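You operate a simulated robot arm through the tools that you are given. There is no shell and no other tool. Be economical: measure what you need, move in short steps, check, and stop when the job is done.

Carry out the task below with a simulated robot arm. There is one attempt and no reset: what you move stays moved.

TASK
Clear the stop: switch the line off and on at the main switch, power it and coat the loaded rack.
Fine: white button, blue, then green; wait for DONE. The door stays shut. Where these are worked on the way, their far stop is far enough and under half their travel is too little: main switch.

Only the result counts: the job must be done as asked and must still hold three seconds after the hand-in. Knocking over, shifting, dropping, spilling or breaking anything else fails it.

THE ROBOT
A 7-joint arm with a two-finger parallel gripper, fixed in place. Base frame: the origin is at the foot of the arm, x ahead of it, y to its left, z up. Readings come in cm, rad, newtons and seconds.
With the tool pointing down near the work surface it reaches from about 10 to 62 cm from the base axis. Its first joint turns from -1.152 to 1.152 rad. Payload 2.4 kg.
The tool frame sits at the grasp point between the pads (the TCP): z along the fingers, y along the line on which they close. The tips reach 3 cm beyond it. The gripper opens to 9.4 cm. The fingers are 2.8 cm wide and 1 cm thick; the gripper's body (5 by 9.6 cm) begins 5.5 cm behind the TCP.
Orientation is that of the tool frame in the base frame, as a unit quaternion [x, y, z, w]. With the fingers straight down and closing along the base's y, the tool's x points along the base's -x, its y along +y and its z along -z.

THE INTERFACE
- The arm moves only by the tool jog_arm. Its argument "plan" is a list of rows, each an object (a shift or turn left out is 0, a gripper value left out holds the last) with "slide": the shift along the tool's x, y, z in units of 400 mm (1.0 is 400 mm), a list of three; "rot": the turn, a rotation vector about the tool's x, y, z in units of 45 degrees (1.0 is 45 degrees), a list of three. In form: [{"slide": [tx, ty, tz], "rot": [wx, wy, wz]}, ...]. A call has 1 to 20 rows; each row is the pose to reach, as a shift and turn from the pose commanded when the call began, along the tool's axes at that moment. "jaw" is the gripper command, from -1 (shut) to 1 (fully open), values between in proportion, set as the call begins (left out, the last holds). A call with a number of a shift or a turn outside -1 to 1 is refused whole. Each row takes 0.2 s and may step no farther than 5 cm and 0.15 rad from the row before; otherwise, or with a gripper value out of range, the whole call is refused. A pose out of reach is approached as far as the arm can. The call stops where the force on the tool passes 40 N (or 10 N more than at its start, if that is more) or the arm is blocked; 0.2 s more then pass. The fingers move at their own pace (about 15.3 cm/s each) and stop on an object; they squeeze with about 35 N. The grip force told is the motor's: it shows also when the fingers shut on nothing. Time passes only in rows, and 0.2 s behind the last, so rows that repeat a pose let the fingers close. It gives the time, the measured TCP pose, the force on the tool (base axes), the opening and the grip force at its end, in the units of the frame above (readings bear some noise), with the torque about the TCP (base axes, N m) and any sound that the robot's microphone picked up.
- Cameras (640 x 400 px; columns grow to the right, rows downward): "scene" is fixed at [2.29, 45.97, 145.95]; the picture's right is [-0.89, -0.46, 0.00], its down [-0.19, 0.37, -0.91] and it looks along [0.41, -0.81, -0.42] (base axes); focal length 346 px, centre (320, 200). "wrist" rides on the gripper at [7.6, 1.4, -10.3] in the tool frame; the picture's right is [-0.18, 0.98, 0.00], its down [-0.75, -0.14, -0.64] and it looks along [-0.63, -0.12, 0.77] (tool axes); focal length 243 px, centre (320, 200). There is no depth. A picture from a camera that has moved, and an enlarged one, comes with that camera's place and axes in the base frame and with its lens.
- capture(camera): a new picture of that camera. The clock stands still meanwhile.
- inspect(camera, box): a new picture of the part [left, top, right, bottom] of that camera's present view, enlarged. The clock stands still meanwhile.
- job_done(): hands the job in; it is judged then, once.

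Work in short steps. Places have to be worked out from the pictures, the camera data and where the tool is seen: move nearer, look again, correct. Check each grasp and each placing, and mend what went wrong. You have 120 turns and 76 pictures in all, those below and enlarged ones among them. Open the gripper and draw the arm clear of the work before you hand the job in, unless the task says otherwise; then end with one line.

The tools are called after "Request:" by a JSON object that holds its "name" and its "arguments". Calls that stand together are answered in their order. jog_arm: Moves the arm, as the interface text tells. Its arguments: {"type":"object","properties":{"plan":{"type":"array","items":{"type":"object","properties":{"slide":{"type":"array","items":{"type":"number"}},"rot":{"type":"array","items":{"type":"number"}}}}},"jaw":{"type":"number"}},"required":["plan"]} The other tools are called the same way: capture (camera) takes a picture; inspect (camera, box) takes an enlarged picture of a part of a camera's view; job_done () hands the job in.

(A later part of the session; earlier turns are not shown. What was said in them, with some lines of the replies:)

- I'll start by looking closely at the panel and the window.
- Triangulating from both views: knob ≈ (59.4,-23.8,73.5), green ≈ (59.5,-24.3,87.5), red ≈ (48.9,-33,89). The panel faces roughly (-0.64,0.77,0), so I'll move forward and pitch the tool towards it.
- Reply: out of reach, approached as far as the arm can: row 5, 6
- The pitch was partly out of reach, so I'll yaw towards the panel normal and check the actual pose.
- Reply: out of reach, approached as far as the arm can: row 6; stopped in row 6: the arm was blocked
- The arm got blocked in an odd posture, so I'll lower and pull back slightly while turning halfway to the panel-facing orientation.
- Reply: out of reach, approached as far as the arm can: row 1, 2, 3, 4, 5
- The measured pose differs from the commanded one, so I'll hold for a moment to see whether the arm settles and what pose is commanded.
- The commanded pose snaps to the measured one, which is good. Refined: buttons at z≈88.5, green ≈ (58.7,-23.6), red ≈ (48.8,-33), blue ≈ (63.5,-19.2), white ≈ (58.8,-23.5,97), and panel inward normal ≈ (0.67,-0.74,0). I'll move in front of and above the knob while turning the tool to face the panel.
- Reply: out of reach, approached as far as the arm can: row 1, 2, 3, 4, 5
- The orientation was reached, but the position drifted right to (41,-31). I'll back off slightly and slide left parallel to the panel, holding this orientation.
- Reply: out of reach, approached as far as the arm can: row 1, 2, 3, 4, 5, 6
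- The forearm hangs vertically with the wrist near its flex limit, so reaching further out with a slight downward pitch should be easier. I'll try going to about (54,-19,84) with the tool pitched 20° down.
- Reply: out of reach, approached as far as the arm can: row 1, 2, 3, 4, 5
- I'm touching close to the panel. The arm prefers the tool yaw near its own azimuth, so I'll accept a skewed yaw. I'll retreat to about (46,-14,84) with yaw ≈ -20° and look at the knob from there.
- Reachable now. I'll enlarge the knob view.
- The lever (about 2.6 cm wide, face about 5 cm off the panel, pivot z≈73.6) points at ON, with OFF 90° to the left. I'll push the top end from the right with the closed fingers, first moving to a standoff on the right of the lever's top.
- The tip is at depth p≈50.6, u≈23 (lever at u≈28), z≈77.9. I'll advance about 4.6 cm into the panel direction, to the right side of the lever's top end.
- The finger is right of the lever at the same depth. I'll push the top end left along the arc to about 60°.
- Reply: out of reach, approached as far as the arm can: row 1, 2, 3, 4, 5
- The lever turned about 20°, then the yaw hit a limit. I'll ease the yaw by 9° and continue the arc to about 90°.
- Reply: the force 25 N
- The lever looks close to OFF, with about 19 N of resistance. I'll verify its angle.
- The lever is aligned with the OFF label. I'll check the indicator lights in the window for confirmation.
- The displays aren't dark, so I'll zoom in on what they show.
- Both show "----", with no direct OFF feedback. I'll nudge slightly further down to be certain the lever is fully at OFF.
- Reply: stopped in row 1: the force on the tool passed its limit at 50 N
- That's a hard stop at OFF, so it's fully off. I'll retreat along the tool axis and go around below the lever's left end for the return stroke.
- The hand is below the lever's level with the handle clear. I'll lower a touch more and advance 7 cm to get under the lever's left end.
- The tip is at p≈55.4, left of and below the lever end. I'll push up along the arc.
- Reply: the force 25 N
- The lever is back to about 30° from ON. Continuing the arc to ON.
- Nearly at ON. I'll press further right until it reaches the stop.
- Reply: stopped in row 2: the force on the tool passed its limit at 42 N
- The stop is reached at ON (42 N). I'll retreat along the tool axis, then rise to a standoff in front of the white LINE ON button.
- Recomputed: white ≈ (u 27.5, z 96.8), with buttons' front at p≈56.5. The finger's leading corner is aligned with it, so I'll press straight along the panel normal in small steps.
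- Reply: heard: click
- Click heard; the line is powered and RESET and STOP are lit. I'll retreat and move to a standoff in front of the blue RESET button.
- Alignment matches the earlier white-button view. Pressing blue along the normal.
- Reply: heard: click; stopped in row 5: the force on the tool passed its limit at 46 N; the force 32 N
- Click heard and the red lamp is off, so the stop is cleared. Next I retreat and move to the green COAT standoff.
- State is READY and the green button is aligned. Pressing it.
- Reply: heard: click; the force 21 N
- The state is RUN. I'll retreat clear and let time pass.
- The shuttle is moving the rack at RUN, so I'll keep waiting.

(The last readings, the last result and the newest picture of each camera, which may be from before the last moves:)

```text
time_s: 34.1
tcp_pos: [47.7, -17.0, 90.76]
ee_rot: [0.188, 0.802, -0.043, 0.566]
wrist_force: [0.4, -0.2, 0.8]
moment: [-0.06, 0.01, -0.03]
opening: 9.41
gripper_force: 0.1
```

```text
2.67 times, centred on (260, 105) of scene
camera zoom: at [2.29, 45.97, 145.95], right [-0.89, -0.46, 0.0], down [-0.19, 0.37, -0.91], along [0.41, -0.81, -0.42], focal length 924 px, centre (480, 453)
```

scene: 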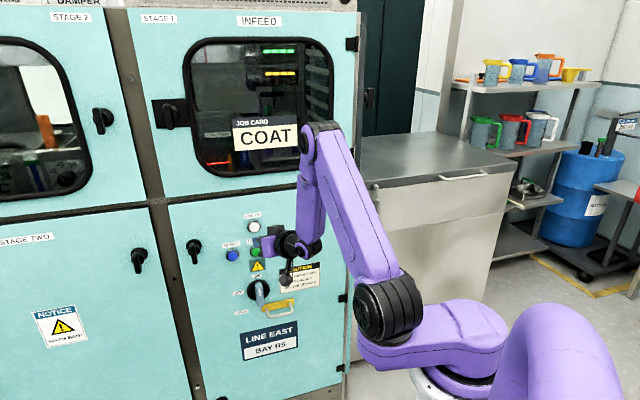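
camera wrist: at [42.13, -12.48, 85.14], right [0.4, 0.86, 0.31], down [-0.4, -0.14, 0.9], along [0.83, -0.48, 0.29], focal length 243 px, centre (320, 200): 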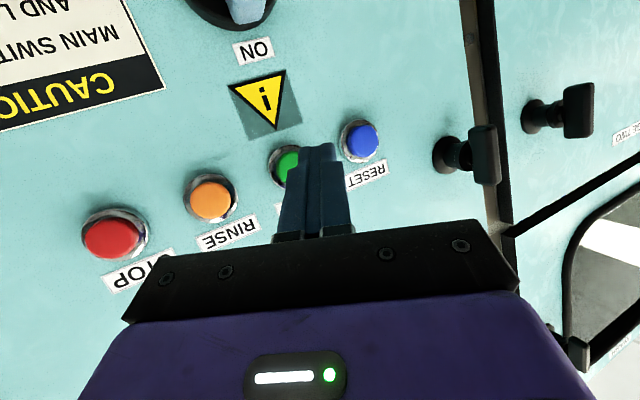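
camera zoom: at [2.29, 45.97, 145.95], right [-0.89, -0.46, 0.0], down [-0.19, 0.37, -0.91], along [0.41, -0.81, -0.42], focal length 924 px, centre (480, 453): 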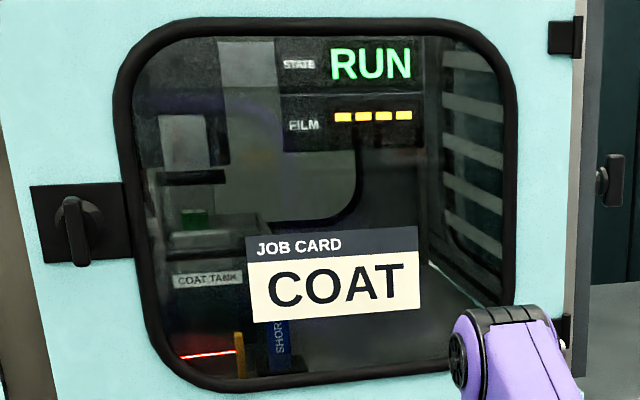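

Still RUN, with the rack dipping in the coat tank. Waiting more.

Request:
{"name": "jog_arm", "arguments": {"plan": [{}, {}, {}, {}, {}, {}, {}, {}, {}, {}, {}, {}, {}, {}, {}, {}, {}, {}, {}, {}]}}

Request:
{"name": "inspect", "arguments": {"camera": "scene", "box": [180, 30, 340, 180]}}

```text
time_s: 38.3
tcp_pos: [47.73, -17.01, 90.82]
ee_rot: [0.188, 0.802, -0.042, 0.565]
wrist_force: [-0.6, 1.0, 0.3]
moment: [-0.01, -0.01, 0.02]
opening: 9.38
gripper_force: 0.1
```

```text
2.67 times, centred on (260, 105) of scene
camera zoom: at [2.29, 45.97, 145.95], right [-0.89, -0.46, 0.0], down [-0.19, 0.37, -0.91], along [0.41, -0.81, -0.42], focal length 924 px, centre (480, 453)
```

zoom: 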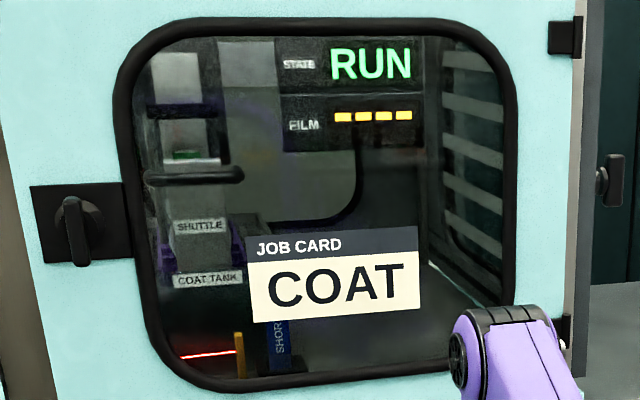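

Rack raised again; waiting for DONE.

Request:
{"name": "jog_arm", "arguments": {"plan": [{}, {}, {}, {}, {}, {}, {}, {}, {}, {}, {}, {}, {}, {}, {}, {}, {}, {}, {}, {}]}}

Request:
{"name": "inspect", "arguments": {"camera": "scene", "box": [180, 30, 340, 180]}}

```text
time_s: 42.5
tcp_pos: [47.65, -17.04, 90.76]
ee_rot: [0.187, 0.802, -0.042, 0.566]
wrist_force: [0.7, -0.9, 0.0]
moment: [-0.03, -0.01, 0.0]
opening: 9.38
gripper_force: 0.1
```

```text
2.67 times, centred on (260, 105) of scene
camera zoom: at [2.29, 45.97, 145.95], right [-0.89, -0.46, 0.0], down [-0.19, 0.37, -0.91], along [0.41, -0.81, -0.42], focal length 924 px, centre (480, 453)
```

zoom: 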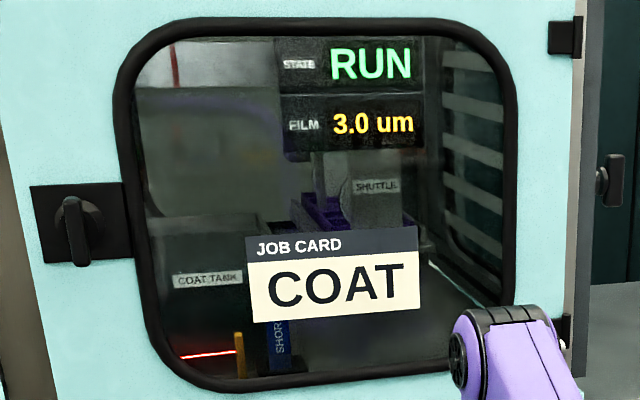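

The film reads 3.0 um; the shuttle is returning.

Request:
{"name": "jog_arm", "arguments": {"plan": [{}, {}, {}, {}, {}, {}, {}, {}, {}, {}, {}, {}, {}, {}, {}, {}, {}, {}, {}, {}]}}

Request:
{"name": "inspect", "arguments": {"camera": "scene", "box": [180, 30, 340, 180]}}

Request:
{"name": "inspect", "arguments": {"camera": "scene", "box": [210, 200, 350, 370]}}

```text
time_s: 46.7
tcp_pos: [47.77, -17.01, 90.76]
ee_rot: [0.188, 0.802, -0.042, 0.566]
wrist_force: [-0.4, -0.3, 0.8]
moment: [-0.01, -0.01, 0.03]
opening: 9.39
gripper_force: 0.0
```

```text
2.67 times, centred on (260, 105) of scene
camera zoom: at [2.29, 45.97, 145.95], right [-0.89, -0.46, 0.0], down [-0.19, 0.37, -0.91], along [0.41, -0.81, -0.42], focal length 924 px, centre (480, 453)
```

zoom: 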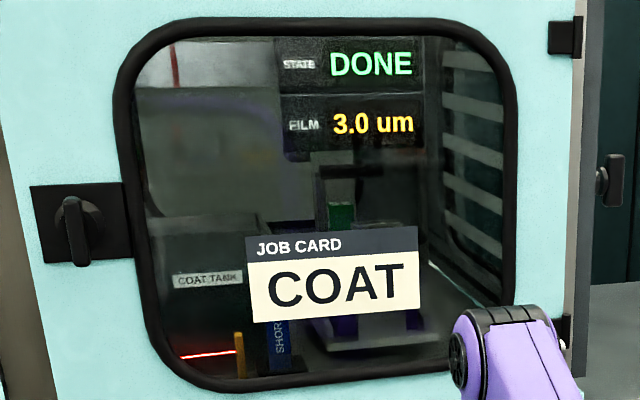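

```text
2.35 times, centred on (280, 285) of scene
camera zoom: at [2.29, 45.97, 145.95], right [-0.89, -0.46, 0.0], down [-0.19, 0.37, -0.91], along [0.41, -0.81, -0.42], focal length 815 px, centre (414, 0)
```

zoom: 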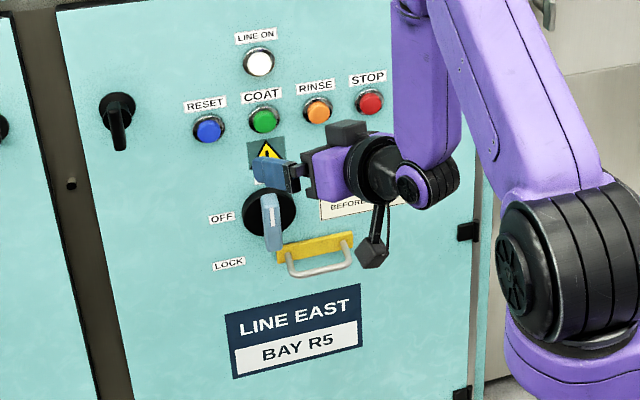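

DONE is shown, the switch is at ON and the gripper is open. One more retreat, then I hand in.

Request:
{"name": "jog_arm", "arguments": {"plan": [{"slide": [0, 0, -0.08]}, {"slide": [-0.03, 0, -0.16]}]}}

```text
time_s: 47.3
tcp_pos: [42.25, -15.36, 94.24]
ee_rot: [0.188, 0.802, -0.043, 0.565]
wrist_force: [-0.1, -0.4, -0.3]
moment: [0.03, 0.0, -0.03]
opening: 9.43
gripper_force: 0.0
```

The arm is clear of the panel; handing in.

Request:
{"name": "job_done", "arguments": {}}

```text
The job is handed in.
```

I switched the main switch off to its stop and back on, then pressed white, blue and green; the coat cycle finished at DONE with the film reading 3.0 um, and the door stayed shut.
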